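You operate a simulated robot arm through the tools that you are given. There is no shell and no other tool. Be economical: measure what you need, move in short steps, check, and stop when the job is done.

Carry out the task below with a simulated two-armed robot. There is one attempt and no reset: what you move stays moved.

TASK
Press the bronze bush from the mat into the tube, stop on 2.
Fine: leave the slide out and the lever up.
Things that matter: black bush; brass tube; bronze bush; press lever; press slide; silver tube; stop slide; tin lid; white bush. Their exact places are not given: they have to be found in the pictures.

The check looks at the end state, three seconds after you hand in, the way a careful person would. Anything else that was tipped, shoved, dropped, spilled or broken makes it a failure.

THE ROBOT
Two 7-joint arms with two-finger grippers on one trunk, hanging from a carriage that runs on a gantry, over the field with the corners [-1129, 2456], [-1128, -44], [52, -44], [51, 2456] (x, y) and turns from -390 to 297 degrees about z. Base frame: it is fixed where the carriage stands at the start and does not move with it; the origin is on the floor, on the carriage's upright axis, x ahead of it, y to its left, z up; the surface under the hand at the start is at about z = 863. Units: mm, degrees, N and s.
The left shoulder is at the start at [0, 236, 1465], the right one opposite. With the tool pointing down near the work surface each hand reaches from about 100 to 700 mm from the robot's upright axis, wherever it stands, measured 20 degrees to its own side. Places, roughly: press lever [700, 0, 1100]; press slide [600, 0, 900]; stop slide [800, 0, 1100]; tin lid [600, -200, 900]. Payload 3.43 kg a hand.
Tool frame (each hand has its own): the origin (TCP) lies between the finger pads and is the grasp point; the fingertips stand 30 mm ahead of it; z points along the fingers, y is the line along which they close. Largest opening 104 mm; the body of the gripper starts 57 mm behind the TCP.
Orientation is told as [roll, pitch, yaw] about the base's x, y, z axes, in that order, counted from this pose: with the fingers straight down and closing along the base's y, the tool's x points along the base's -x, its y along +y and its z along -z.

THE INTERFACE
- The arms move only by the tool servo_tool. It takes "left_motion", "right_motion" or both (then of equal length, played together; a hand with none holds still); each is one flat list of numbers, 6 for each row, row after row: the shift along the tool's x, y, z in units of 400 mm (1.0 is 400 mm), then the turn, a rotation vector about the tool's x, y, z in units of 60 degrees (1.0 is 60 degrees). In form: [tx, ty, tz, ax, ay, az, tx, ty, tz, ax, ay, az, ...]. A call has 1 to 20 rows; each row is the pose to reach, as a shift and turn from the pose commanded when the call began, along the tool's axes at that moment. "left_gripper" and "right_gripper" are, for a hand that has rows, the gripper command, from -1 (fully open) to 1 (shut), values between in proportion, set as the call begins (left out, the last holds). A call with a number of a shift or a turn outside -1 to 1 is refused whole. Each row takes 0.2 s and may step no farther than 50 mm and 8.6 degrees from the row before; otherwise, or with a gripper value out of range, the whole call is refused. A pose out of reach is approached as far as the arm can. The call stops where the force on the tool passes 50 N (or 10 N more than at its start, if that is more) or the arm is blocked; 0.2 s more then pass. Each finger travels about 45 mm/s and halts on what it meets, pressing with about 45 N; the grip force reading is that of the motor and also rises with nothing between the fingers. The clock runs only during rows and for 0.2 s after the last one: add rows that repeat a pose to give the fingers time. The reply holds the time, the measured pose of the TCP, the force on the tool along the base axes, the opening and the grip force, in the units named above and with some noise, with the torque about the TCP (base axes, N m) and any sound that the robot's microphone picked up, and new pictures: "show" is both (left out), scene, wrist or none (wrist: the cameras of the hands that moved).
- Cameras (640 x 400 px; columns grow to the right, rows downward): "scene" is now at [258.1, -0.9, 1570.1]; the picture's right is [0.05, -1.00, 0.00], its down [-0.85, -0.04, -0.52] and it looks along [0.52, 0.02, -0.85] (base axes); focal length 278 px, centre (320, 200). "left" rides on the left gripper at [67, -18, -90] in its tool frame; the picture's right is [0.25, 0.97, 0.00], its down [-0.73, 0.19, -0.66] and it looks along [-0.64, 0.17, 0.75] (tool axes); focal length 218 px, centre (320, 200). "right" rides on the right gripper at [67, 18, -90] in its tool frame; the picture's right is [-0.25, 0.97, 0.00], its down [-0.73, -0.19, -0.66] and it looks along [-0.64, -0.17, 0.75] (tool axes); focal length 218 px, centre (320, 200).
- slide_trunk(by): slides the trunk up (or, below 0, down) by that many mm; the arms and the scene camera ride with it, the base frame stays. It gives what a move gives, with no picture.
- roll_base(legs): drives the robot by 1 to 6 legs, each [ahead, left, turn to the left] in mm, mm and degrees, along the robot's own axes; the way and the turn of a leg run together, so that a leg with both is an arc; at most 1500 mm and 180 degrees a leg. The arms and the cameras ride along, it lands a little off, and it stops where it bumps. It keeps to its track: a leg is cut to what the track allows. It gives what a move gives, and a new picture of the scene camera.
- aim_head(pan, tilt): turns the head with the scene camera to pan (to the left, within 86 degrees either way) and tilt (down, from -29 to 69), counted from straight ahead of the robot. It gives what a move gives, and a new picture of the scene camera.
- measure_at(camera, pixels): there is no depth. For up to 12 entries [column, row, z] of the newest picture of that camera ("zoom" is the newest enlarged one), the place [x, y] in the base frame at which the ray of that pixel passes the height z, good to about 2 mm, but the place of the scene camera against the robot may be out by one fixed shift of up to 25 mm in any direction. No time passes.
- inspect(camera, box): a new picture of the part [left, top, right, bottom] of that camera's present view, enlarged. No time passes.
- close_job(): hands the job in; it is judged then, once.

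Go step by step. Measure first, check grasps and placings, and put right what went wrong. The budget is 80 turns and 260 pictures, counting those below and the enlarged ones. Unless the task says otherwise, let go and move clear before handing in, and close with one line.

The tools are called as a command line: name --argument value ..., lists and objects as JSON in quotes. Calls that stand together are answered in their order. servo_tool: Moves the arms, as the interface text tells. Its arguments: {"type":"object","properties":{"left_motion":{"type":"array"},"left_gripper":{"type":"number"},"right_motion":{"type":"array"},"right_gripper":{"type":"number"},"show":{"type":"string","enum":["both","scene","wrist","none"]}},"required":[]} The other tools are called the same way: slide_trunk (by) slides the trunk up or down; roll_base (legs) drives the base; aim_head (pan, tilt) turns the head that bears the scene camera; measure_at (camera, pixels) gives the place at which the rays of pixels pass given heights; inspect (camera, box) takes an enlarged picture of a part of a camera's view; close_job () hands the job in.

At the start:

```text
time_s: 0.0
left_ee_pos: [557.6, 255.6, 999.6]
left_tcp_rot: [0.0, 0.0, 0.0]
left_wrist_force: [-0.6, -1.0, -0.1]
left_wrist_torque: [-0.04, 0.01, 0.03]
left_width: 104.0
left_grip_force: 0.1
right_ee_pos: [366.6, -170.1, 1001.4]
right_tcp_rot: [0.0, 0.1, 0.0]
right_wrist_force: [0.1, 0.2, 0.1]
right_wrist_torque: [-0.03, 0.0, 0.03]
right_width: 104.1
right_grip_force: 0.1
trunk travel left (down, up): [-375.0, 265.0]
robot x, y, heading: [-0.1, 0.0, 0.0]
head pan, tilt: [2.7, 58.4]
```

scene: 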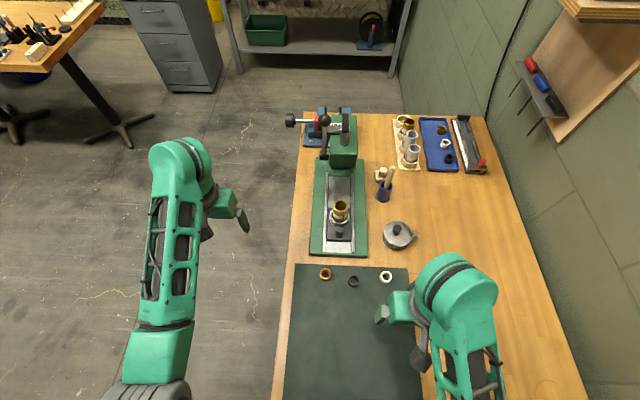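
right: 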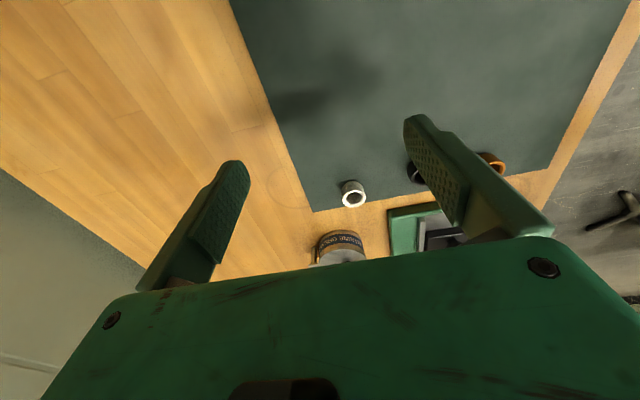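
left: 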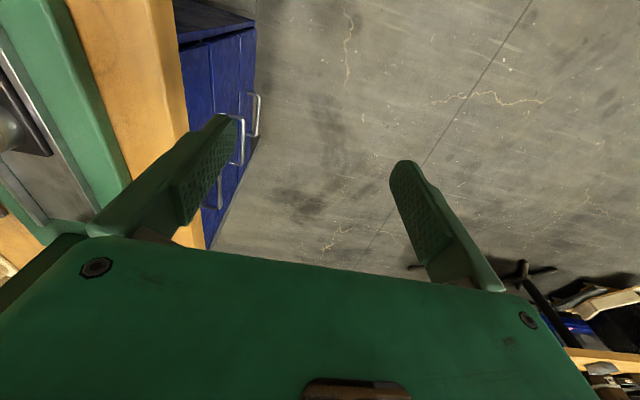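

The scene shows the press around (340,150) with a tube on its slide at (340,210), and bushes on the mat at (325,274), (352,281) and (386,277). I'll look closer at each.

inspect --camera "scene" --box '[270, 90, 390, 165]'

inspect --camera "scene" --box '[290, 160, 430, 300]'

inspect --camera "scene" --box '[370, 100, 500, 200]'

```text
5.33 times, centred on (330, 128) of scene
```

zoom: 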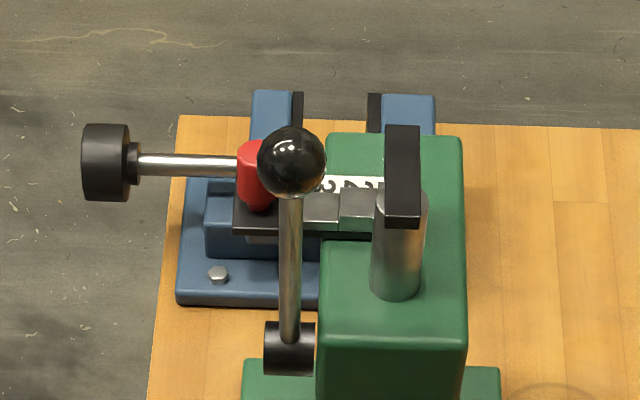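

```text
2.86 times, centred on (360, 230) of scene
```

zoom: 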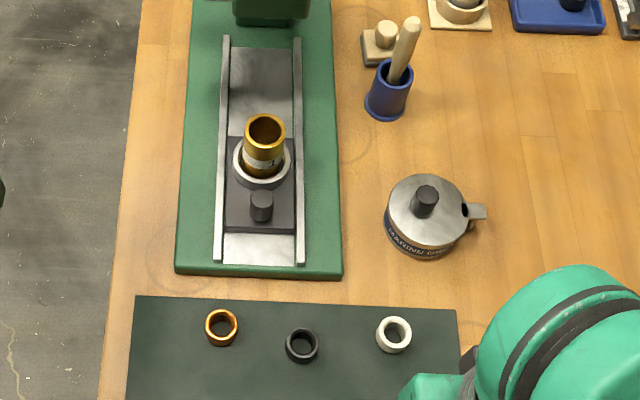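

```text
4.00 times, centred on (435, 150) of scene
```

zoom: 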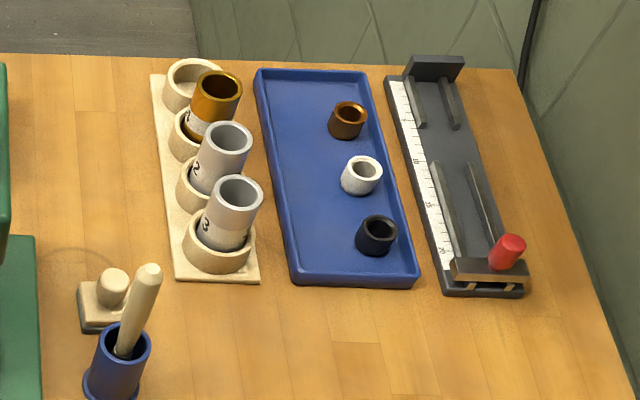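

The bronze bush is at (325,274), the tube sits on the slide's nest, and the stop scale is on the left of the press head. I'll measure these before looking closer at the stop.

measure_at --camera "scene" --pixels '[[325, 274, 880], [352, 281, 880], [386, 277, 880], [340, 211, 940], [339, 233, 930], [325, 119, 1180], [323, 155, 1100], [289, 120, 1130], [318, 120, 1120], [398, 230, 920], [310, 252, 870], [367, 254, 870]]'

aim_head --pan 0 --tilt 40

```text
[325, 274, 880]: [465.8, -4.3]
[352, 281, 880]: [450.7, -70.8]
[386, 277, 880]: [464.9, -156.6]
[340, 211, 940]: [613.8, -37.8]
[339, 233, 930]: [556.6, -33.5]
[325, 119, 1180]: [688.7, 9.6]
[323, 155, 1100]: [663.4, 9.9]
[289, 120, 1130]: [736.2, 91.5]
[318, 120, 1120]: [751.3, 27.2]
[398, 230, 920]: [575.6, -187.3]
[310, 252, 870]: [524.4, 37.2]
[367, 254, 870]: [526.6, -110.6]
```

```text
time_s: 0.8
left_ee_pos: [557.4, 255.5, 999.5]
left_tcp_rot: [0.0, -0.1, 0.0]
left_wrist_force: [0.4, 0.1, 0.1]
left_wrist_torque: [-0.01, 0.02, 0.01]
left_width: 103.8
left_grip_force: 0.0
right_ee_pos: [367.1, -168.9, 999.0]
right_tcp_rot: [0.1, 0.0, 0.0]
right_wrist_force: [0.2, -0.3, 0.2]
right_wrist_torque: [-0.03, -0.02, 0.0]
right_width: 104.0
right_grip_force: 0.0
trunk travel left (down, up): [-375.0, 265.0]
robot x, y, heading: [-1.4, 3.0, 0.1]
head pan, tilt: [0.0, 40.0]
```

scene: 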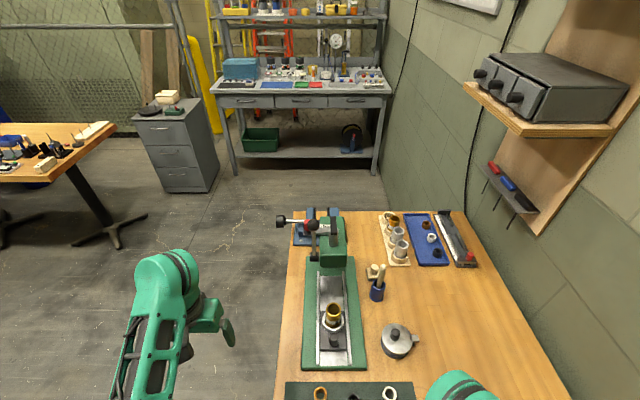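

I'll zoom in on the stop scale from this lower-tilt view.

inspect --camera "scene" --box '[270, 200, 360, 270]'

inspect --camera "scene" --box '[295, 260, 375, 370]'

```text
5.71 times, centred on (315, 235) of scene
```

zoom: 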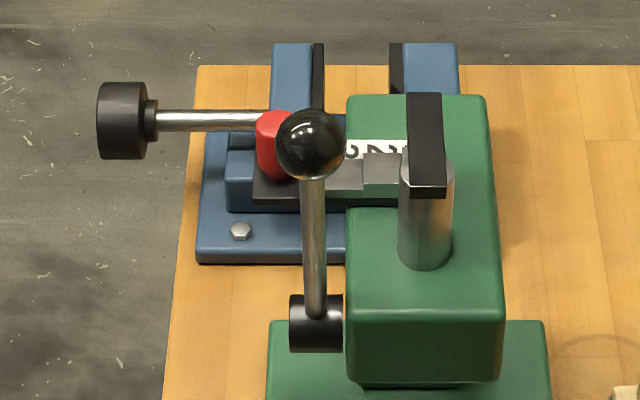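

```text
3.64 times, centred on (335, 315) of scene
```

zoom: 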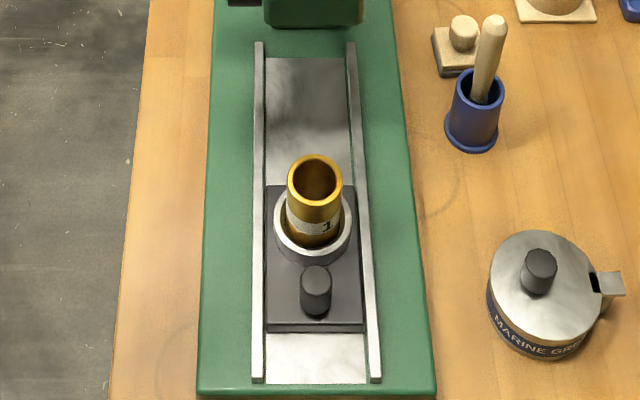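

The stop is a stepped bar marked 1, 2, 3 with a red indicator, moved along y by a knob at about (736,92,1130). I'll bring the left hand round to view it from the left.

servo_tool --left_motion '[-0.04, 0, -0.06, 0, 0, 0.14, -0.08, 0, -0.12, 0, 0, 0.28, -0.12, 0, -0.18, 0, 0, 0.42, -0.16, 0, -0.24, 0, 0, 0.56, -0.2, 0, -0.32, 0, 0, 0.7, -0.24, 0, -0.4, 0, 0, 0.84, -0.28, 0, -0.48, 0, 0, 0.98]' --show "wrist"

servo_tool --left_motion '[0, 0, 0, 0, 0, 0.14, 0, 0, 0, 0, 0, 0.28, 0, 0, 0, 0, 0, 0.42, 0, 0, 0, 0, 0, 0.52]' --show "wrist"

```text
time_s: 2.4
left_ee_pos: [671.3, 253.2, 1192.1]
left_tcp_rot: [-0.1, 0.0, -58.9]
left_wrist_force: [-0.1, 0.9, -0.6]
left_wrist_torque: [-0.02, 0.01, 0.01]
left_width: 103.8
left_grip_force: 0.1
right_ee_pos: [367.0, -169.5, 1000.2]
right_tcp_rot: [0.0, -0.1, 0.0]
right_wrist_force: [-0.8, -0.1, 0.0]
right_wrist_torque: [-0.03, 0.02, 0.02]
right_width: 104.2
right_grip_force: 0.1
trunk travel left (down, up): [-375.0, 265.0]
robot x, y, heading: [2.1, 1.5, 0.1]
head pan, tilt: [0.0, 40.0]
```

left: 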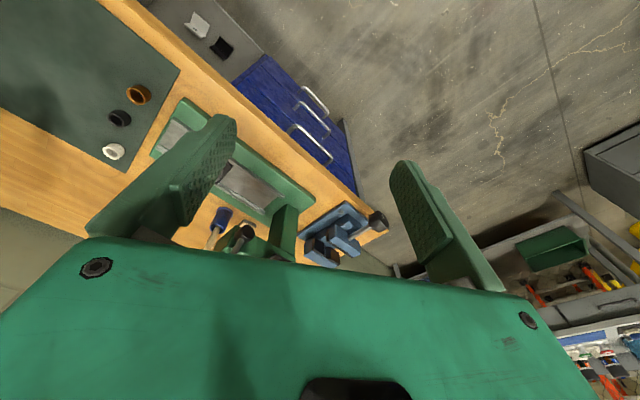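

```text
time_s: 3.4
left_ee_pos: [669.9, 254.7, 1192.8]
left_tcp_rot: [0.0, -0.1, -90.0]
left_wrist_force: [-0.9, 0.1, -0.1]
left_wrist_torque: [0.0, -0.02, 0.01]
left_width: 104.4
left_grip_force: 0.1
right_ee_pos: [366.6, -169.9, 999.0]
right_tcp_rot: [0.1, -0.1, 0.0]
right_wrist_force: [0.5, -0.1, 1.0]
right_wrist_torque: [-0.01, 0.0, 0.0]
right_width: 103.9
right_grip_force: 0.0
trunk travel left (down, up): [-375.0, 265.0]
robot x, y, heading: [0.3, 0.0, 0.0]
head pan, tilt: [0.0, 40.0]
```

left: 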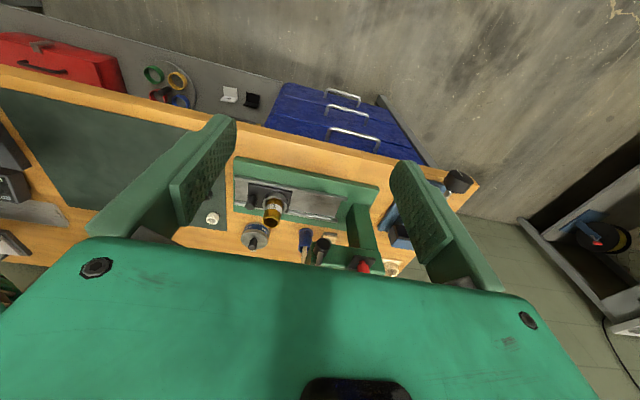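

The wrist picture is upside down, with the stop hidden under the palm edge near (365,265). I'll raise the hand 150 mm and move it +x 60 to see the stop.

servo_tool --left_motion '[0, 0.05, -0.1, 0, 0, 0, 0, 0.1, -0.2, 0, 0, 0, 0, 0.15, -0.3, 0, 0, 0, 0, 0.15, -0.38, 0, 0, 0]' --show "wrist"

```text
time_s: 4.4
left_ee_pos: [682.7, 232.0, 1319.2]
left_tcp_rot: [-0.1, -0.1, -90.0]
left_wrist_force: [0.0, 0.5, -1.4]
left_wrist_torque: [-0.01, -0.01, -0.03]
left_width: 103.9
left_grip_force: 0.0
left hand out of reach, approached as far as the arm can: row 2, 3, 4
right_ee_pos: [368.1, -167.8, 1000.6]
right_tcp_rot: [0.0, -0.1, 0.1]
right_wrist_force: [0.0, 0.2, -0.6]
right_wrist_torque: [-0.03, 0.02, 0.04]
right_width: 104.1
right_grip_force: 0.1
trunk travel left (down, up): [-375.0, 265.0]
robot x, y, heading: [1.9, 3.5, -0.1]
head pan, tilt: [0.0, 40.0]
```

left: 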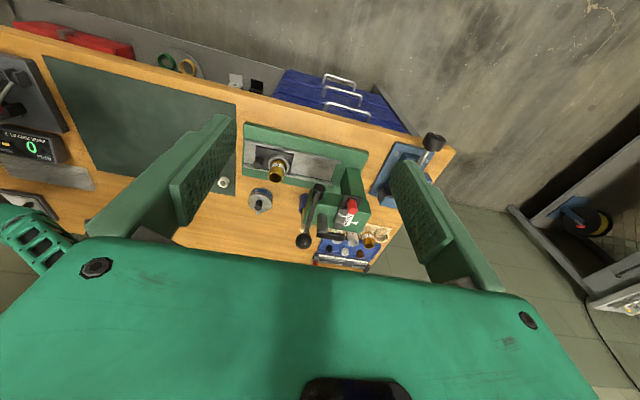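

Now the stop is visible near (350,210). Zooming in.

inspect --camera "left" --box '[280, 110, 460, 270]'

inspect --camera "left" --box '[320, 170, 400, 235]'

```text
2.50 times, centred on (370, 190) of left
```

zoom: 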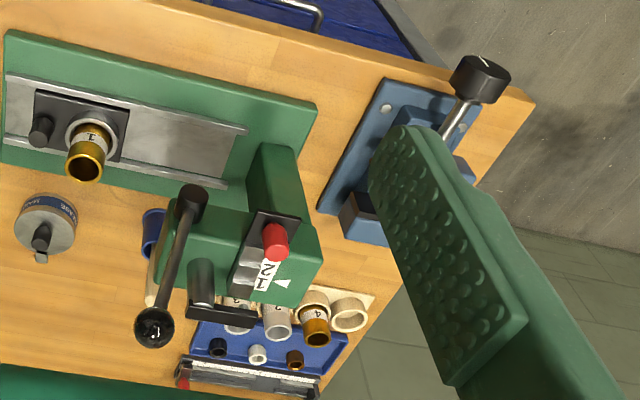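

```text
6.15 times, centred on (360, 202) of left
```

zoom: 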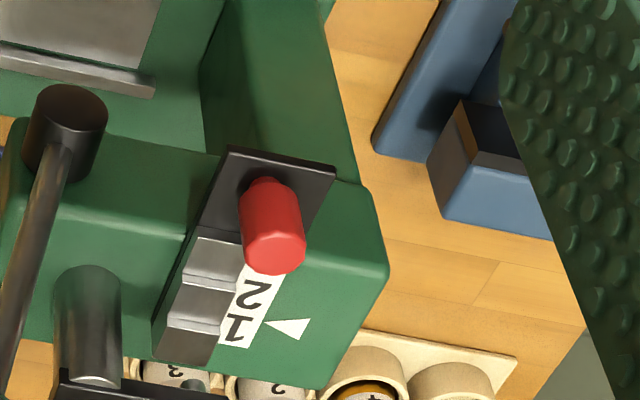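

The stop slide is the stepped bar on top of the head, with a red peg; the white triangle currently points to "1", so it has to shift one pitch toward −y. I'll triangulate the peg, bar, numbers and lever from both cameras.

measure_at --camera "left" --pixels '[[355.5, 212.5, 1080], [355.5, 212.5, 1120], [355.5, 212.5, 1160], [361, 219, 1100], [358.5, 223.5, 1100], [361, 219, 1080], [358.5, 223.5, 1080], [367, 223.5, 1080], [367, 223.5, 1100], [304, 241, 1160], [304, 241, 1200], [304, 241, 1240]]'

measure_at --camera "scene" --pixels '[[317.5, 220.5, 1080], [317.5, 220.5, 1120], [317.5, 220.5, 1160], [324, 225, 1160], [324, 225, 1200], [324, 225, 1240], [335, 226, 1080], [335, 226, 1100]]'

inspect --camera "left" --box '[236, 130, 356, 210]'

```text
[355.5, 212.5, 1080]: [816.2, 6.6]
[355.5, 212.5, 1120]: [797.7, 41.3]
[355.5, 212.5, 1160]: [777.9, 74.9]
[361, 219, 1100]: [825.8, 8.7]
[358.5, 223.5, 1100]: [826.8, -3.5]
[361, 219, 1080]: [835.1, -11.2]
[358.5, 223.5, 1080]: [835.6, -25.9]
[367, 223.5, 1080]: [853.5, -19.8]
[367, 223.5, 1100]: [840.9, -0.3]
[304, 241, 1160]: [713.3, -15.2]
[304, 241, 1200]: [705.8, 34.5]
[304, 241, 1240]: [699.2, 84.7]
```

```text
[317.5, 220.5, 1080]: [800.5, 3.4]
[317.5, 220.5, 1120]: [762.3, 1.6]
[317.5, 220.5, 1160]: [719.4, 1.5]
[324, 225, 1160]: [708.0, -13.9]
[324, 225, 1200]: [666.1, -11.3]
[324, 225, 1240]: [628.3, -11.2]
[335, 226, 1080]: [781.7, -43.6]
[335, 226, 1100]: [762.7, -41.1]
```

```text
5.00 times, centred on (296, 170) of left
```

zoom: 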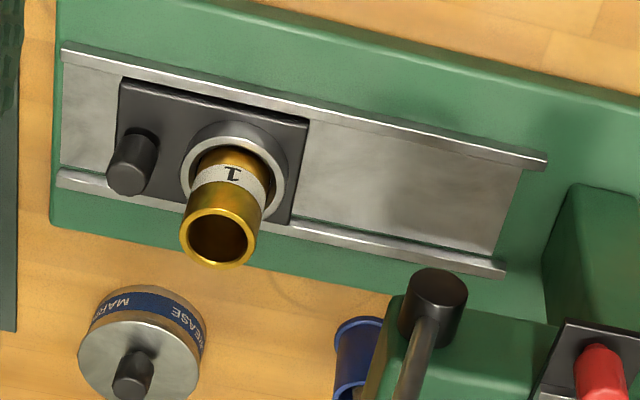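

Correcting my zoom-to-pixel conversion (the zooms were wider than the box); re-measuring peg, ball, numbers, tube.

measure_at --camera "left" --pixels '[[352.2, 212, 1080], [352.2, 212, 1120], [352.2, 212, 1160], [349, 217.6, 1100], [345.9, 223.3, 1100], [351.6, 222.4, 1100], [349, 217.6, 1080], [345.9, 223.3, 1080], [351.6, 222.4, 1080], [275.5, 177.5, 980], [275.5, 177.5, 950], [275.5, 177.5, 920]]'

measure_at --camera "scene" --pixels '[[307.2, 220.7, 1080], [307.2, 220.7, 1120], [307.2, 220.7, 1160], [313.3, 225.4, 1160], [313.3, 225.4, 1200], [313.3, 225.4, 1240], [333.6, 309, 980], [333.6, 309, 950], [333.6, 309, 920]]'

inspect --camera "scene" --box '[300, 280, 364, 320]'

```text
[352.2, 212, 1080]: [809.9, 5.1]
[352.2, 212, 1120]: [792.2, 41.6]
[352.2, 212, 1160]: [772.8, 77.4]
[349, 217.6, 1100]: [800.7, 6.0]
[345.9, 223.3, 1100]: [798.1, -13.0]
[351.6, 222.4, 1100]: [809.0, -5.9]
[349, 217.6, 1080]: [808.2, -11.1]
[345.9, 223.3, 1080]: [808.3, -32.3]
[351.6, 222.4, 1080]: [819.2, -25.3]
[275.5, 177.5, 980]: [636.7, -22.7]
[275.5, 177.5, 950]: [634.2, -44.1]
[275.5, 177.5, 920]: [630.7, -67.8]
```

```text
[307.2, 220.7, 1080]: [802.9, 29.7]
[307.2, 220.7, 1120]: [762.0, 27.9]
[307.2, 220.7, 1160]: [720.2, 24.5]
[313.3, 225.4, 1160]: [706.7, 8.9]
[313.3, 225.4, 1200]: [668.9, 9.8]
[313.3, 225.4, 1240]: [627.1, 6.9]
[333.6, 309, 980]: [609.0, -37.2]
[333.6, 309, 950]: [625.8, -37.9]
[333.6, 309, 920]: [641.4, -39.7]
```

```text
10.00 times, centred on (332, 300) of scene
```

zoom: 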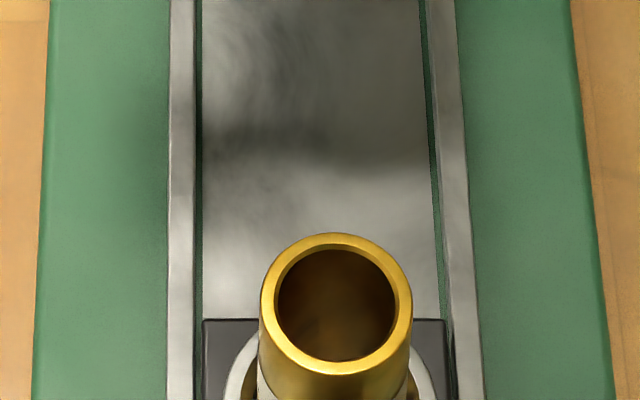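

The peg is near (800,25,1105), too far for the left hand from here, so I'll advance 50 mm and turn right 30° to bring the left shoulder nearer. First I'll raise the right hand and swing the left hand out to robot-frame (600,390).

servo_tool --left_motion '[-0.04, -0.02, 0, 0, 0, -0.14, -0.08, -0.05, 0, 0, 0, -0.28, -0.12, -0.08, 0, 0, 0, -0.42, 0.06, -0.1, 0, 0, 0, -0.54, 0.16, -0.14, 0, 0, 0, -0.67, 0.26, -0.17, 0, 0, 0, -0.8, 0.34, -0.2, 0, 0, 0, -0.94]' --right_motion '[0, 0, -0.05, 0, 0, 0, 0, 0, -0.1, 0, 0, 0, 0, 0, -0.16, 0, 0, 0, 0, 0, -0.22, 0, 0, 0, 0, 0, -0.28, 0, 0, 0, 0, 0, -0.34, 0, 0, 0, 0, 0, -0.4, 0, 0, 0]' --show "none"

```text
refused: row 4 steps farther than a row can; nothing moved
```

The step was too large; resending with even rows.

servo_tool --left_motion '[0.05, -0.03, 0, 0, 0, -0.14, 0.1, -0.06, 0, 0, 0, -0.28, 0.16, -0.09, 0, 0, 0, -0.42, 0.22, -0.12, 0, 0, 0, -0.56, 0.28, -0.15, 0, 0, 0, -0.7, 0.34, -0.18, 0, 0, 0, -0.84, 0.39, -0.2, 0, 0, 0, -0.98]' --right_motion '[0, 0, -0.05, 0, 0, 0, 0, 0, -0.1, 0, 0, 0, 0, 0, -0.16, 0, 0, 0, 0, 0, -0.22, 0, 0, 0, 0, 0, -0.28, 0, 0, 0, 0, 0, -0.34, 0, 0, 0, 0, 0, -0.4, 0, 0, 0]' --show "none"

servo_tool --left_motion '[0, 0, 0, 0, 0, -0.14, 0, 0, 0, 0, 0, -0.28, 0, 0, 0, 0, 0, -0.42, 0, 0, 0, 0, 0, -0.56, 0, 0, 0, 0, 0, -0.7, 0, 0, 0, 0, 0, -0.84, 0, 0, 0, 0, 0, -0.98]' --show "none"

roll_base --legs '[[50, 0, 0], [0, 0, -30]]'

```text
time_s: 6.0
left_ee_pos: [604.1, 388.9, 1320.3]
left_tcp_rot: [0.2, -0.2, -31.1]
left_wrist_force: [0.0, 0.7, 0.5]
left_wrist_torque: [0.0, -0.03, 0.04]
left_width: 104.2
left_grip_force: 0.0
right_ee_pos: [365.3, -169.6, 1101.2]
right_tcp_rot: [0.0, 0.0, 0.0]
right_wrist_force: [-0.5, 0.1, 0.6]
right_wrist_torque: [-0.05, -0.01, -0.02]
right_width: 103.9
right_grip_force: 0.2
right hand out of reach, approached as far as the arm can: row 5, 6, 7
trunk travel left (down, up): [-375.0, 265.0]
robot x, y, heading: [0.4, 0.5, -0.1]
head pan, tilt: [0.0, 40.0]
```

```text
time_s: 7.6
left_ee_pos: [602.7, 389.7, 1319.6]
left_tcp_rot: [0.0, -0.2, 27.8]
left_wrist_force: [0.1, -0.1, 0.0]
left_wrist_torque: [0.02, 0.0, -0.02]
left_width: 104.0
left_grip_force: 0.0
right_ee_pos: [366.2, -169.4, 1099.6]
right_tcp_rot: [0.0, 0.0, 0.0]
right_wrist_force: [-0.3, 0.4, -0.1]
right_wrist_torque: [-0.01, 0.0, 0.01]
right_width: 103.9
right_grip_force: 0.1
trunk travel left (down, up): [-375.0, 265.0]
robot x, y, heading: [2.0, -1.0, 0.1]
head pan, tilt: [0.0, 40.0]
```

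```text
time_s: 10.0
left_ee_pos: [763.9, 36.7, 1320.8]
left_tcp_rot: [0.1, -0.1, -2.4]
left_wrist_force: [0.7, -0.2, -0.1]
left_wrist_torque: [0.03, 0.01, 0.0]
left_width: 103.5
left_grip_force: 0.0
right_ee_pos: [280.6, -328.6, 1100.7]
right_tcp_rot: [-0.1, -0.1, -29.9]
right_wrist_force: [-0.3, -0.3, -0.1]
right_wrist_torque: [0.0, -0.03, 0.02]
right_width: 104.0
right_grip_force: 0.1
trunk travel left (down, up): [-375.0, 265.0]
robot x, y, heading: [49.0, -1.2, -30.0]
head pan, tilt: [0.0, 40.0]
```

scene: 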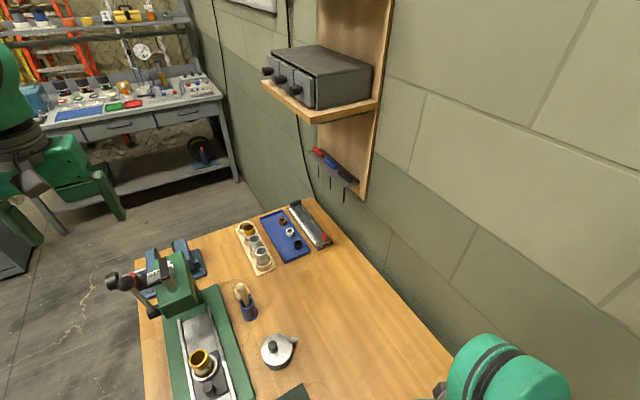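

The turn went cleanly and the left hand is now at (764,37,1321), above the press. I'll aim the head at the press and open the gripper only part way, viewing with the wrist camera.

aim_head --pan 30 --tilt 48

servo_tool --left_motion '[0, 0, 0.05, 0, 0, 0, 0, 0, 0.1, 0, 0, 0.04, 0, 0, 0.15, 0, 0, 0.04, 0, 0, 0.15, 0, 0, 0.04]' --left_gripper 0.1 --show "wrist"

```text
time_s: 11.0
left_ee_pos: [764.6, 35.5, 1320.6]
left_tcp_rot: [0.1, -0.2, -2.3]
left_wrist_force: [0.2, 0.9, -0.5]
left_wrist_torque: [0.01, 0.02, -0.01]
left_width: 104.1
left_grip_force: 0.0
right_ee_pos: [280.9, -329.5, 1099.0]
right_tcp_rot: [0.0, -0.1, -29.9]
right_wrist_force: [-0.3, -0.9, 0.2]
right_wrist_torque: [-0.02, -0.01, 0.0]
right_width: 104.1
right_grip_force: 0.1
trunk travel left (down, up): [-375.0, 265.0]
robot x, y, heading: [47.9, 3.4, -30.0]
head pan, tilt: [30.0, 48.0]
```

scene: 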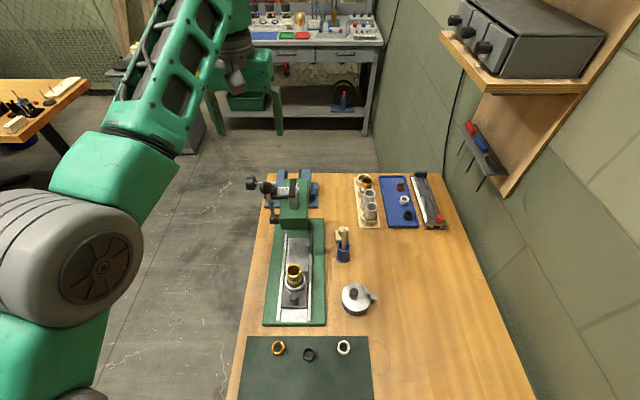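

```text
time_s: 12.0
left_ee_pos: [765.2, 36.3, 1261.2]
left_tcp_rot: [0.0, 0.0, -4.8]
left_wrist_force: [0.5, -0.4, -0.3]
left_wrist_torque: [0.02, 0.01, 0.02]
left_width: 47.1
left_grip_force: 0.1
right_ee_pos: [281.3, -328.8, 1100.4]
right_tcp_rot: [0.0, 0.0, -29.9]
right_wrist_force: [0.6, 0.2, -0.6]
right_wrist_torque: [0.0, -0.01, -0.02]
right_width: 104.0
right_grip_force: 0.0
trunk travel left (down, up): [-375.0, 265.0]
robot x, y, heading: [49.3, -0.5, -30.0]
head pan, tilt: [30.0, 48.0]
```

left: 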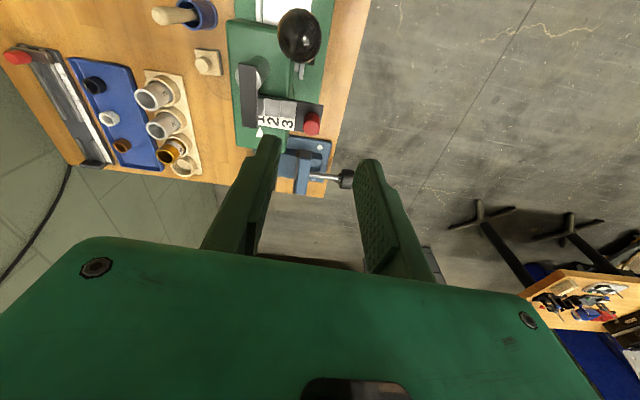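

Peg at (312,123), crossbar at (248,97), triangle at (260,132) clearly visible. Zoom for detail.

inspect --camera "left" --box '[220, 60, 348, 140]'

```text
5.00 times, centred on (284, 100) of left
```

zoom: 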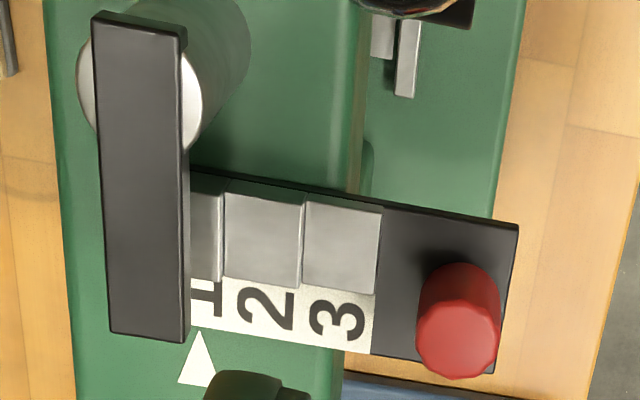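

Measuring these in the zoom at several heights to fix z by comparison with the earlier view.

measure_at --camera "zoom" --pixels '[[262, 310, 1100], [262, 310, 1080], [204, 302, 1080], [337, 318, 1080], [199, 334, 1080], [455, 340, 1080], [455, 340, 1110], [455, 340, 1130], [262, 310, 1060], [455, 275, 1080], [455, 275, 1100], [204, 302, 1060]]'

```text
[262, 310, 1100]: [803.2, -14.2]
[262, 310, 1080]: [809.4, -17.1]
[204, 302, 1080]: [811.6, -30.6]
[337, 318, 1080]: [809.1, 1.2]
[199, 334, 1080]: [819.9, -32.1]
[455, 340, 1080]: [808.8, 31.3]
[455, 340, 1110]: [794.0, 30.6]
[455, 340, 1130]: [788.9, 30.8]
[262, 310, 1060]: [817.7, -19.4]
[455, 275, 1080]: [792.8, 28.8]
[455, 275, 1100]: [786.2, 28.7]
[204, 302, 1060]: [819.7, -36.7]
```

The strip is at z≈1073 with the triangle at y≈−33, "2" at y≈−18 and the peg top at (796,31,1108), so the shift is about −16 mm. To keep the wrist camera clear of the lever ball I'll turn to yaw −90 and then descend over the peg.

servo_tool --left_motion '[0, 0, 0, 0, 0, 0.14, 0, 0, 0, 0, 0, 0.28, 0, 0, 0, 0, 0, 0.42, 0, 0, 0, 0, 0, 0.56, 0, 0, 0, 0, 0, 0.7, 0, 0, 0, 0, 0, 0.84, 0, 0, 0, 0, 0, 0.98]' --show "none"

servo_tool --left_motion '[0, 0, 0, 0, 0, 0.14, 0, 0, 0, 0, 0, 0.28, 0, 0, 0, 0, 0, 0.44]' --show "none"

```text
time_s: 13.6
left_ee_pos: [763.2, 36.8, 1260.1]
left_tcp_rot: [0.1, -0.1, -63.7]
left_wrist_force: [-1.0, -0.6, 0.3]
left_wrist_torque: [0.02, 0.0, 0.0]
left_width: 46.7
left_grip_force: 0.1
right_ee_pos: [281.5, -329.8, 1099.2]
right_tcp_rot: [0.0, 0.1, -29.9]
right_wrist_force: [-1.0, 1.1, 1.2]
right_wrist_torque: [0.0, -0.01, 0.02]
right_width: 104.0
right_grip_force: 0.1
trunk travel left (down, up): [-375.0, 265.0]
robot x, y, heading: [46.1, 0.2, -29.9]
head pan, tilt: [30.0, 48.0]
```

```text
refused: row 3 steps farther than a row can; nothing moved
```

Finishing the turn in smaller rows while moving over the peg.

servo_tool --left_motion '[-0.01, 0.02, 0, 0, 0, 0.14, -0.03, 0.04, 0, 0, 0, 0.28, -0.04, 0.06, 0, 0, 0, 0.4, -0.05, 0.067, 0, 0, 0, 0.44, -0.05, 0.067, 0, 0, 0, 0.44]' --show "wrist"

```text
time_s: 14.8
left_ee_pos: [798.2, 30.6, 1259.8]
left_tcp_rot: [0.2, 0.1, -90.1]
left_wrist_force: [-0.1, -0.4, 0.4]
left_wrist_torque: [0.0, 0.0, 0.01]
left_width: 46.9
left_grip_force: 0.0
right_ee_pos: [280.0, -327.5, 1100.3]
right_tcp_rot: [0.0, 0.0, -29.9]
right_wrist_force: [-0.2, 0.5, -0.3]
right_wrist_torque: [0.0, 0.01, -0.02]
right_width: 103.8
right_grip_force: 0.0
trunk travel left (down, up): [-375.0, 265.0]
robot x, y, heading: [51.8, 0.1, -30.1]
head pan, tilt: [30.0, 48.0]
```

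left: 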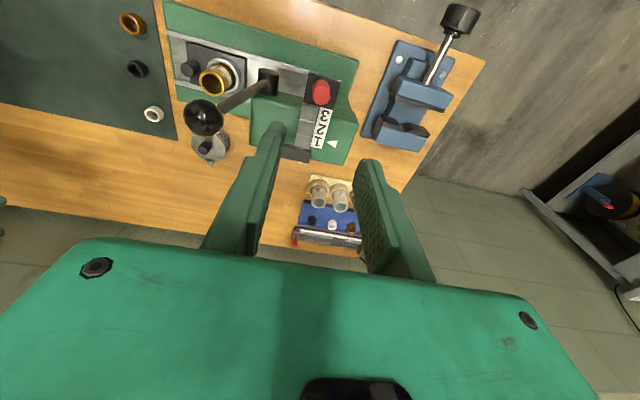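

Hand is above the peg. Checking peg, ball and tube in this view before descending.

inspect --camera "left" --box '[180, 40, 340, 140]'

measure_at --camera "left" --pixels '[[320, 91, 1108], [204, 117, 1180], [204, 117, 1200], [216, 80, 965], [216, 80, 950]]'

```text
4.00 times, centred on (260, 90) of left
```

zoom: 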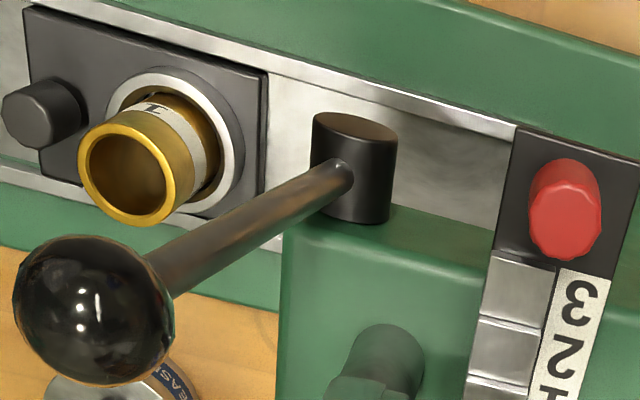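

```text
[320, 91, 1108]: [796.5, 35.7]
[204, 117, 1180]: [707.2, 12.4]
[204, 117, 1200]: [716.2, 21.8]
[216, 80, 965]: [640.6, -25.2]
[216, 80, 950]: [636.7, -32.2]
```

Peg is at about (797,32), matching the hand. Descending to TCP z≈1114.

servo_tool --left_motion '[0, 0, 0.1, 0, 0, 0, 0, 0, 0.2, 0, 0, 0, 0, 0, 0.28, 0, 0, 0, 0, 0, 0.33, 0, 0, 0, 0, 0, 0.362, 0, 0, 0, 0, 0, 0.362, 0, 0, 0]' --show "both"

```text
time_s: 16.2
left_ee_pos: [798.6, 30.3, 1115.8]
left_tcp_rot: [0.1, 0.0, -90.1]
left_wrist_force: [-0.9, -0.5, 0.7]
left_wrist_torque: [-0.01, 0.0, 0.03]
left_width: 46.5
left_grip_force: 0.1
right_ee_pos: [280.8, -329.2, 1099.8]
right_tcp_rot: [-0.1, 0.0, -29.9]
right_wrist_force: [-0.2, 0.0, -0.1]
right_wrist_torque: [0.02, -0.03, 0.02]
right_width: 104.1
right_grip_force: 0.0
trunk travel left (down, up): [-375.0, 265.0]
robot x, y, heading: [48.0, 1.4, -30.0]
head pan, tilt: [30.0, 48.0]
```

scene: 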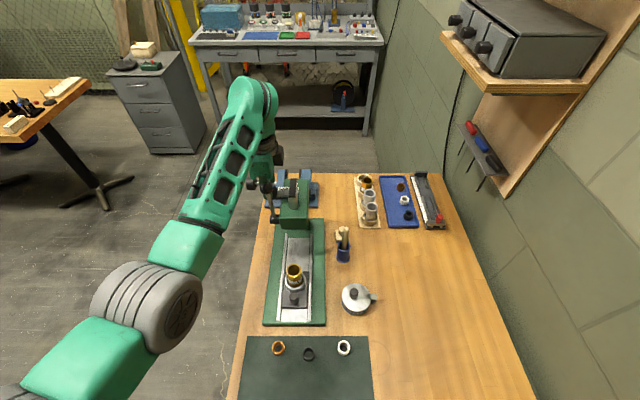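
left: 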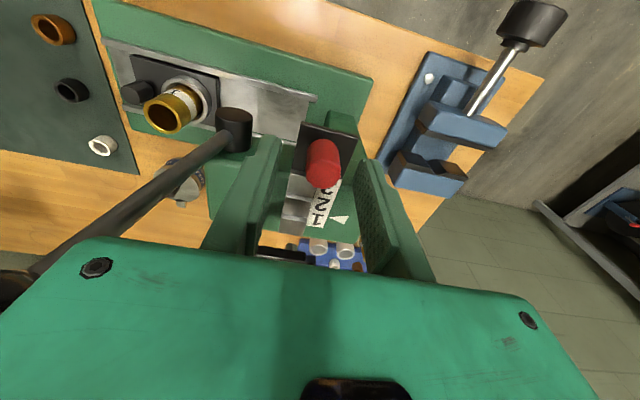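

The peg (322,165) sits between the fingers with no contact force. Closing.

servo_tool --left_motion '[0, 0, 0, 0, 0, 0, 0, 0, 0, 0, 0, 0, 0, 0, 0, 0, 0, 0, 0, 0, 0, 0, 0, 0, 0, 0, 0, 0, 0, 0]' --left_gripper 1 --show "wrist"

```text
time_s: 17.4
left_ee_pos: [800.5, 30.5, 1115.9]
left_tcp_rot: [0.2, -0.1, -89.9]
left_wrist_force: [13.5, -1.1, -8.4]
left_wrist_torque: [0.05, 0.11, -0.05]
left_width: 19.0
left_grip_force: 45.0
right_ee_pos: [281.5, -329.8, 1099.9]
right_tcp_rot: [-0.1, -0.2, -29.9]
right_wrist_force: [-0.2, 0.7, -0.4]
right_wrist_torque: [-0.03, 0.0, 0.0]
right_width: 103.7
right_grip_force: 0.0
trunk travel left (down, up): [-375.0, 265.0]
robot x, y, heading: [51.6, -1.4, -29.9]
head pan, tilt: [30.0, 48.0]
```

left: 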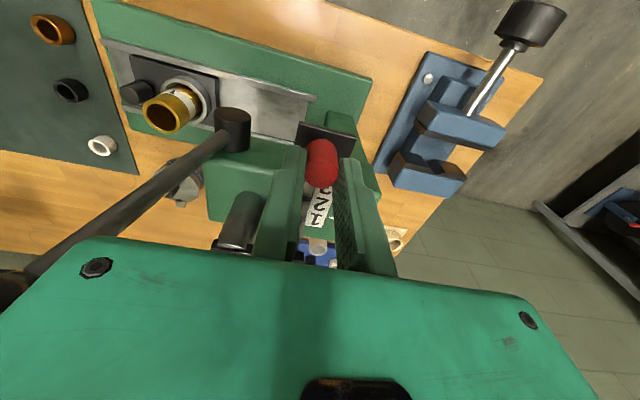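

Gripped (19 mm). Sliding toward −y 16 mm in small steps.

servo_tool --left_motion '[-0.008, 0.003, 0, 0, 0, 0, -0.016, 0.004, 0, 0, 0, 0, -0.024, 0.004, 0, 0, 0, 0, -0.032, 0.004, 0, 0, 0, 0, -0.04, 0.004, 0, 0, 0, 0, -0.04, 0.004, 0, 0, 0, 0]' --show "wrist"

inspect --camera "left" --box '[280, 120, 380, 260]'

```text
time_s: 18.8
left_ee_pos: [799.8, 13.9, 1115.4]
left_tcp_rot: [0.1, -0.1, -90.0]
left_wrist_force: [2.3, -2.5, -3.8]
left_wrist_torque: [0.11, 0.35, -0.03]
left_width: 18.6
left_grip_force: 45.0
right_ee_pos: [280.3, -329.1, 1101.0]
right_tcp_rot: [0.0, 0.0, -29.9]
right_wrist_force: [0.0, 0.3, -0.3]
right_wrist_torque: [0.05, -0.02, -0.01]
right_width: 104.1
right_grip_force: 0.0
trunk travel left (down, up): [-375.0, 265.0]
robot x, y, heading: [49.0, -0.1, -30.1]
head pan, tilt: [30.0, 48.0]
```

left: 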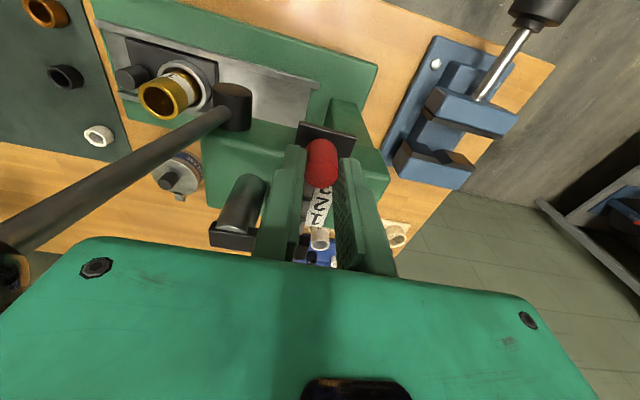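

```text
2.86 times, centred on (330, 190) of left
```

zoom: 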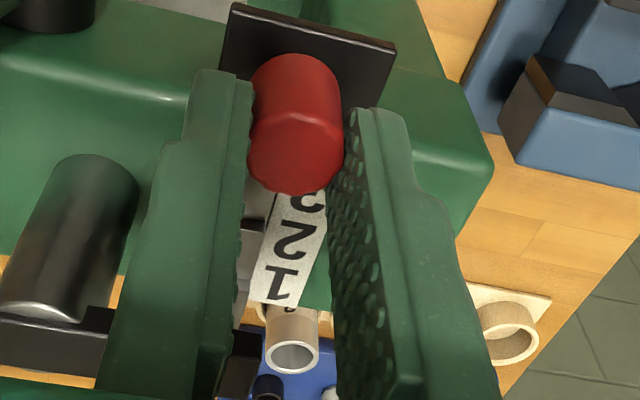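

The bar moved with the hand. I'll open, rise and look at the triangle.

servo_tool --left_motion '[0, 0, 0, 0, 0, 0, 0, 0, 0, 0, 0, 0, 0, 0, 0, 0, 0, 0, 0, 0, -0.08, 0, 0, 0, 0, 0, -0.18, 0, 0, 0, 0, 0, -0.28, 0, 0, 0, 0, 0, -0.37, 0, 0, 0]' --left_gripper 0.1 --show "wrist"

inspect --camera "left" --box '[280, 60, 376, 160]'

```text
time_s: 20.4
left_ee_pos: [799.7, 13.2, 1263.5]
left_tcp_rot: [0.0, 0.0, -89.9]
left_wrist_force: [0.2, 0.1, -1.4]
left_wrist_torque: [0.0, -0.02, -0.01]
left_width: 46.9
left_grip_force: 0.1
right_ee_pos: [281.3, -330.4, 1100.4]
right_tcp_rot: [0.1, 0.0, -29.9]
right_wrist_force: [0.3, -1.0, 0.0]
right_wrist_torque: [-0.02, 0.01, 0.02]
right_width: 103.9
right_grip_force: 0.0
trunk travel left (down, up): [-375.0, 265.0]
robot x, y, heading: [47.8, -3.6, -29.8]
head pan, tilt: [30.0, 48.0]
```

left: 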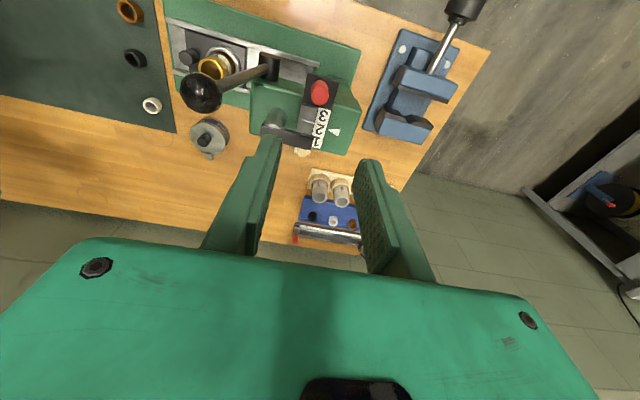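

```text
4.00 times, centred on (328, 110) of left
```

zoom: 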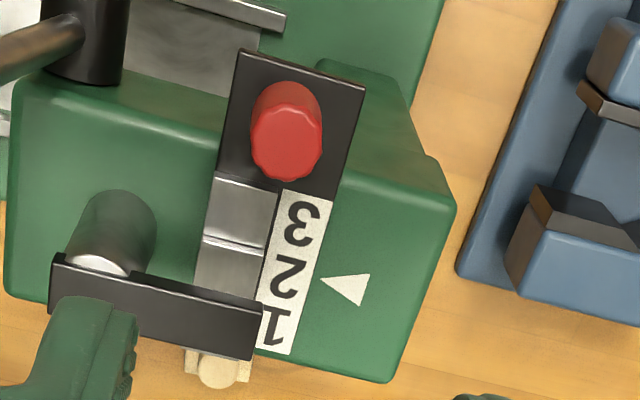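

The triangle tip (322,287) lines up with "2" (284,277) along the bar's cross direction. Verifying numerically.

measure_at --camera "zoom" --pixels '[[284, 277, 1073], [304, 224, 1073], [272, 325, 1073], [322, 287, 1073], [352, 290, 1073]]'

```text
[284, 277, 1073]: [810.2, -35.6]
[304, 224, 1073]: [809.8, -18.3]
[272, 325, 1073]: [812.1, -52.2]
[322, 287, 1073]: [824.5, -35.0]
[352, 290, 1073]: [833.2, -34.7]
```

The stop is on 2 (triangle y −35.0, "2" y −35.6). Now I'll move the left hand back over the bronze bush (~486,−5), staying high and turning toward yaw ≈ +28.

servo_tool --left_motion '[-0.006, -0.11, 0, 0, 0, -0.14, -0.012, -0.22, 0, 0, 0, -0.28, -0.018, -0.33, 0, 0, 0, -0.42, -0.025, -0.44, 0, 0, 0, -0.56, -0.03, -0.55, 0, 0, 0, -0.7, -0.04, -0.66, 0, 0, 0, -0.84, -0.045, -0.77, 0, 0, 0, -0.98]' --left_gripper 0.3 --show "none"

servo_tool --left_motion '[0, 0, 0.06, 0, 0, -0.14, 0, 0, 0.12, 0, 0, -0.28, 0, 0, 0.18, 0, 0, -0.42, 0, 0, 0.24, 0, 0, -0.56, 0, 0, 0.3, 0, 0, -0.7, 0, 0, 0.36, 0, 0, -0.84, 0, 0, 0.42, 0, 0, -0.98]' --show "both"

```text
time_s: 22.0
left_ee_pos: [615.4, -83.3, 1232.4]
left_tcp_rot: [0.0, -0.1, -31.0]
left_wrist_force: [-0.3, 0.0, -0.2]
left_wrist_torque: [-0.02, -0.01, 0.02]
left_width: 36.2
left_grip_force: 0.1
left hand out of reach, approached as far as the arm can: row 3, 4, 5, 6, 7
right_ee_pos: [279.2, -329.4, 1099.2]
right_tcp_rot: [0.1, 0.0, -29.9]
right_wrist_force: [0.3, 0.0, 1.0]
right_wrist_torque: [0.02, -0.01, -0.01]
right_width: 104.0
right_grip_force: 0.1
trunk travel left (down, up): [-375.0, 265.0]
robot x, y, heading: [47.7, 3.2, -30.1]
head pan, tilt: [30.0, 48.0]
```

```text
time_s: 23.6
left_ee_pos: [613.2, -83.7, 1064.2]
left_tcp_rot: [-0.2, -0.2, 27.7]
left_wrist_force: [-0.2, -0.6, 0.8]
left_wrist_torque: [-0.02, 0.0, -0.03]
left_width: 36.5
left_grip_force: 0.1
right_ee_pos: [281.1, -329.8, 1100.7]
right_tcp_rot: [0.0, 0.0, -29.9]
right_wrist_force: [0.4, 0.3, 1.0]
right_wrist_torque: [-0.04, 0.02, -0.02]
right_width: 104.2
right_grip_force: 0.0
trunk travel left (down, up): [-375.0, 265.0]
robot x, y, heading: [49.2, 3.4, -29.7]
head pan, tilt: [30.0, 48.0]
```

scene: 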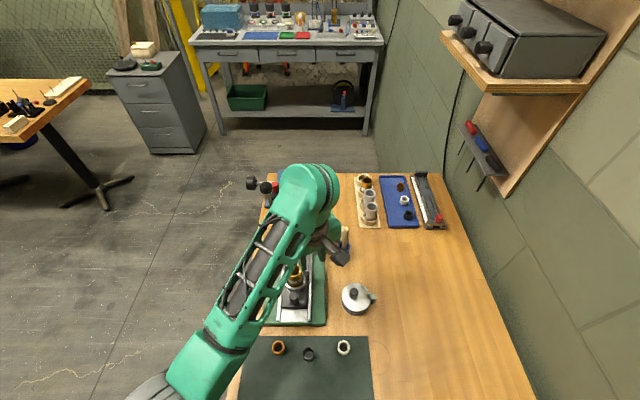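
left: 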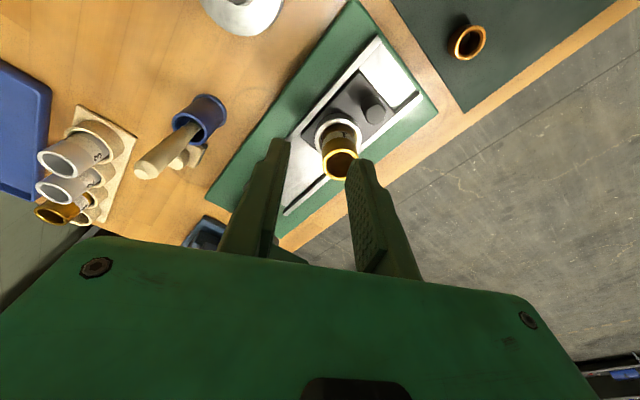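

The arm couldn't reach close-in at that height and sits at (613,−84,1064), clear of the tube. This view shows tube (340,163), slide knob (375,113) and bronze bush (468,42), so I'll zoom and measure.

inspect --camera "left" --box '[280, 90, 440, 190]'

measure_at --camera "left" --pixels '[[468, 42, 863], [468, 42, 880], [468, 42, 890], [341, 165, 950], [341, 165, 960], [341, 165, 970], [374, 114, 930], [374, 114, 945]]'

inspect --camera "left" --box '[420, 0, 516, 60]'

```text
4.00 times, centred on (360, 140) of left
```

zoom: 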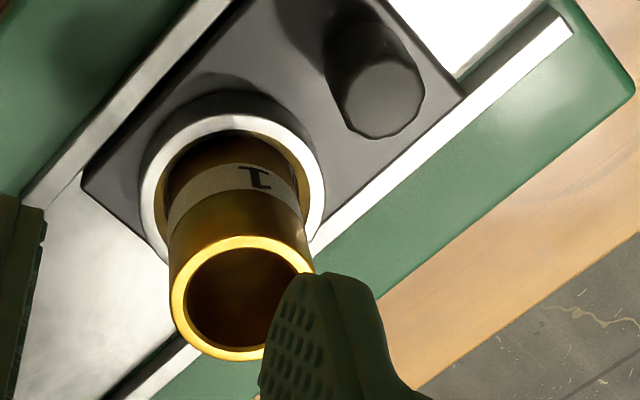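

```text
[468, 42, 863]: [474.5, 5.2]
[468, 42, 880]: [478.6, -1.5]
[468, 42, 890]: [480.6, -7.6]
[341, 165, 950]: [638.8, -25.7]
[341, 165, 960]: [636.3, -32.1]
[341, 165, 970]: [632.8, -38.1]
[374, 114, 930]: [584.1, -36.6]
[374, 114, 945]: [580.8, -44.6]
```

```text
6.67 times, centred on (468, 30) of left
```

zoom: 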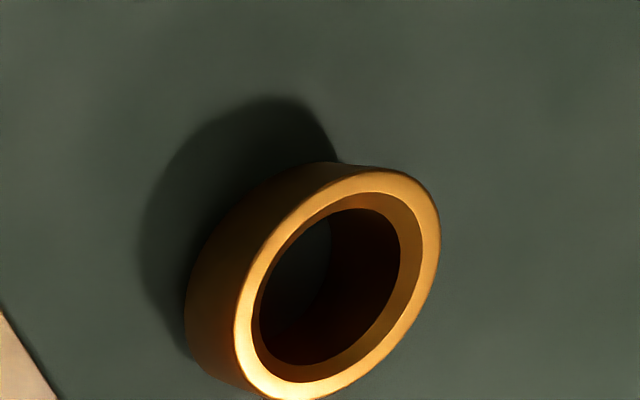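

Tube top ≈ (636,−33,962); bush ≈ (480,−3,~882). Moving over the bush at z≈1000 for a close view.

servo_tool --left_motion '[0.04, 0.066, 0.0, 0, 0, 0, 0.08, 0.132, 0.0, 0, 0, 0, 0.12, 0.2, 0.05, 0, 0, 0, 0.16, 0.266, 0.1, 0, 0, 0, 0.201, 0.332, 0.16, 0, 0, 0, 0.201, 0.332, 0.16, 0, 0, 0]' --left_gripper -0.2 --show "wrist"

```text
time_s: 25.0
left_ee_pos: [480.9, -1.5, 1000.4]
left_tcp_rot: [0.0, -0.1, 27.6]
left_wrist_force: [0.3, -1.1, 0.2]
left_wrist_torque: [-0.01, -0.01, 0.01]
left_width: 62.5
left_grip_force: 0.1
right_ee_pos: [280.4, -328.9, 1100.3]
right_tcp_rot: [0.0, 0.0, -30.0]
right_wrist_force: [-0.1, 0.4, 0.3]
right_wrist_torque: [0.0, 0.02, -0.01]
right_width: 104.1
right_grip_force: 0.1
trunk travel left (down, up): [-375.0, 265.0]
robot x, y, heading: [49.4, -1.2, -30.1]
head pan, tilt: [30.0, 48.0]
```

left: 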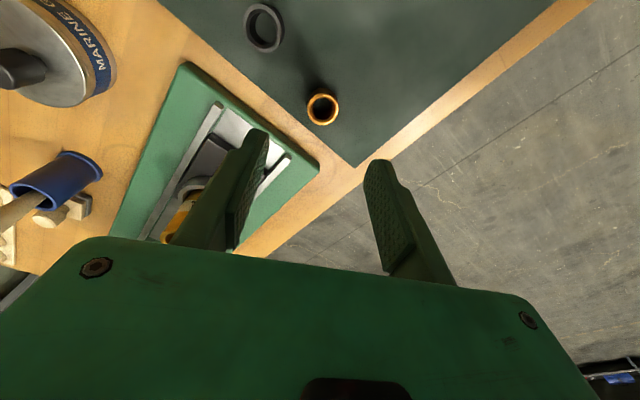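

Bush at (322,109) right below. Zoom and measure.

inspect --camera "left" --box '[290, 80, 354, 140]'

measure_at --camera "left" --pixels '[[323, 110, 863], [323, 110, 880], [323, 110, 890]]'

```text
6.67 times, centred on (322, 110) of left
```

zoom: 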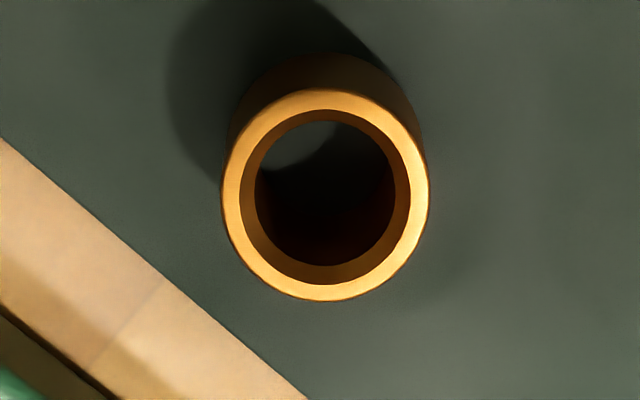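

```text
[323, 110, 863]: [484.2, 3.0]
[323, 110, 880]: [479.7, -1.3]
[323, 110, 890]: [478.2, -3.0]
```

measure_at --camera "zoom" --pixels '[[220, 195, 882], [430, 195, 882], [326, 195, 882], [326, 88, 882], [326, 301, 882], [242, 195, 882], [408, 195, 882], [323, 52, 866]]'

measure_at --camera "left" --pixels '[[322.9, 109.2, 878], [322.9, 109.2, 886]]'

```text
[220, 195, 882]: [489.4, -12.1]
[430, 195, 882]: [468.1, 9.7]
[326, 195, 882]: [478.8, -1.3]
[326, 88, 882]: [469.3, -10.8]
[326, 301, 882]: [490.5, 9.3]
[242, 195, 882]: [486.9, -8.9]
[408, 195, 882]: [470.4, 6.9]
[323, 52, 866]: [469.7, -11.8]
```

```text
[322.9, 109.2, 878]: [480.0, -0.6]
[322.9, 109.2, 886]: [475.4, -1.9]
```

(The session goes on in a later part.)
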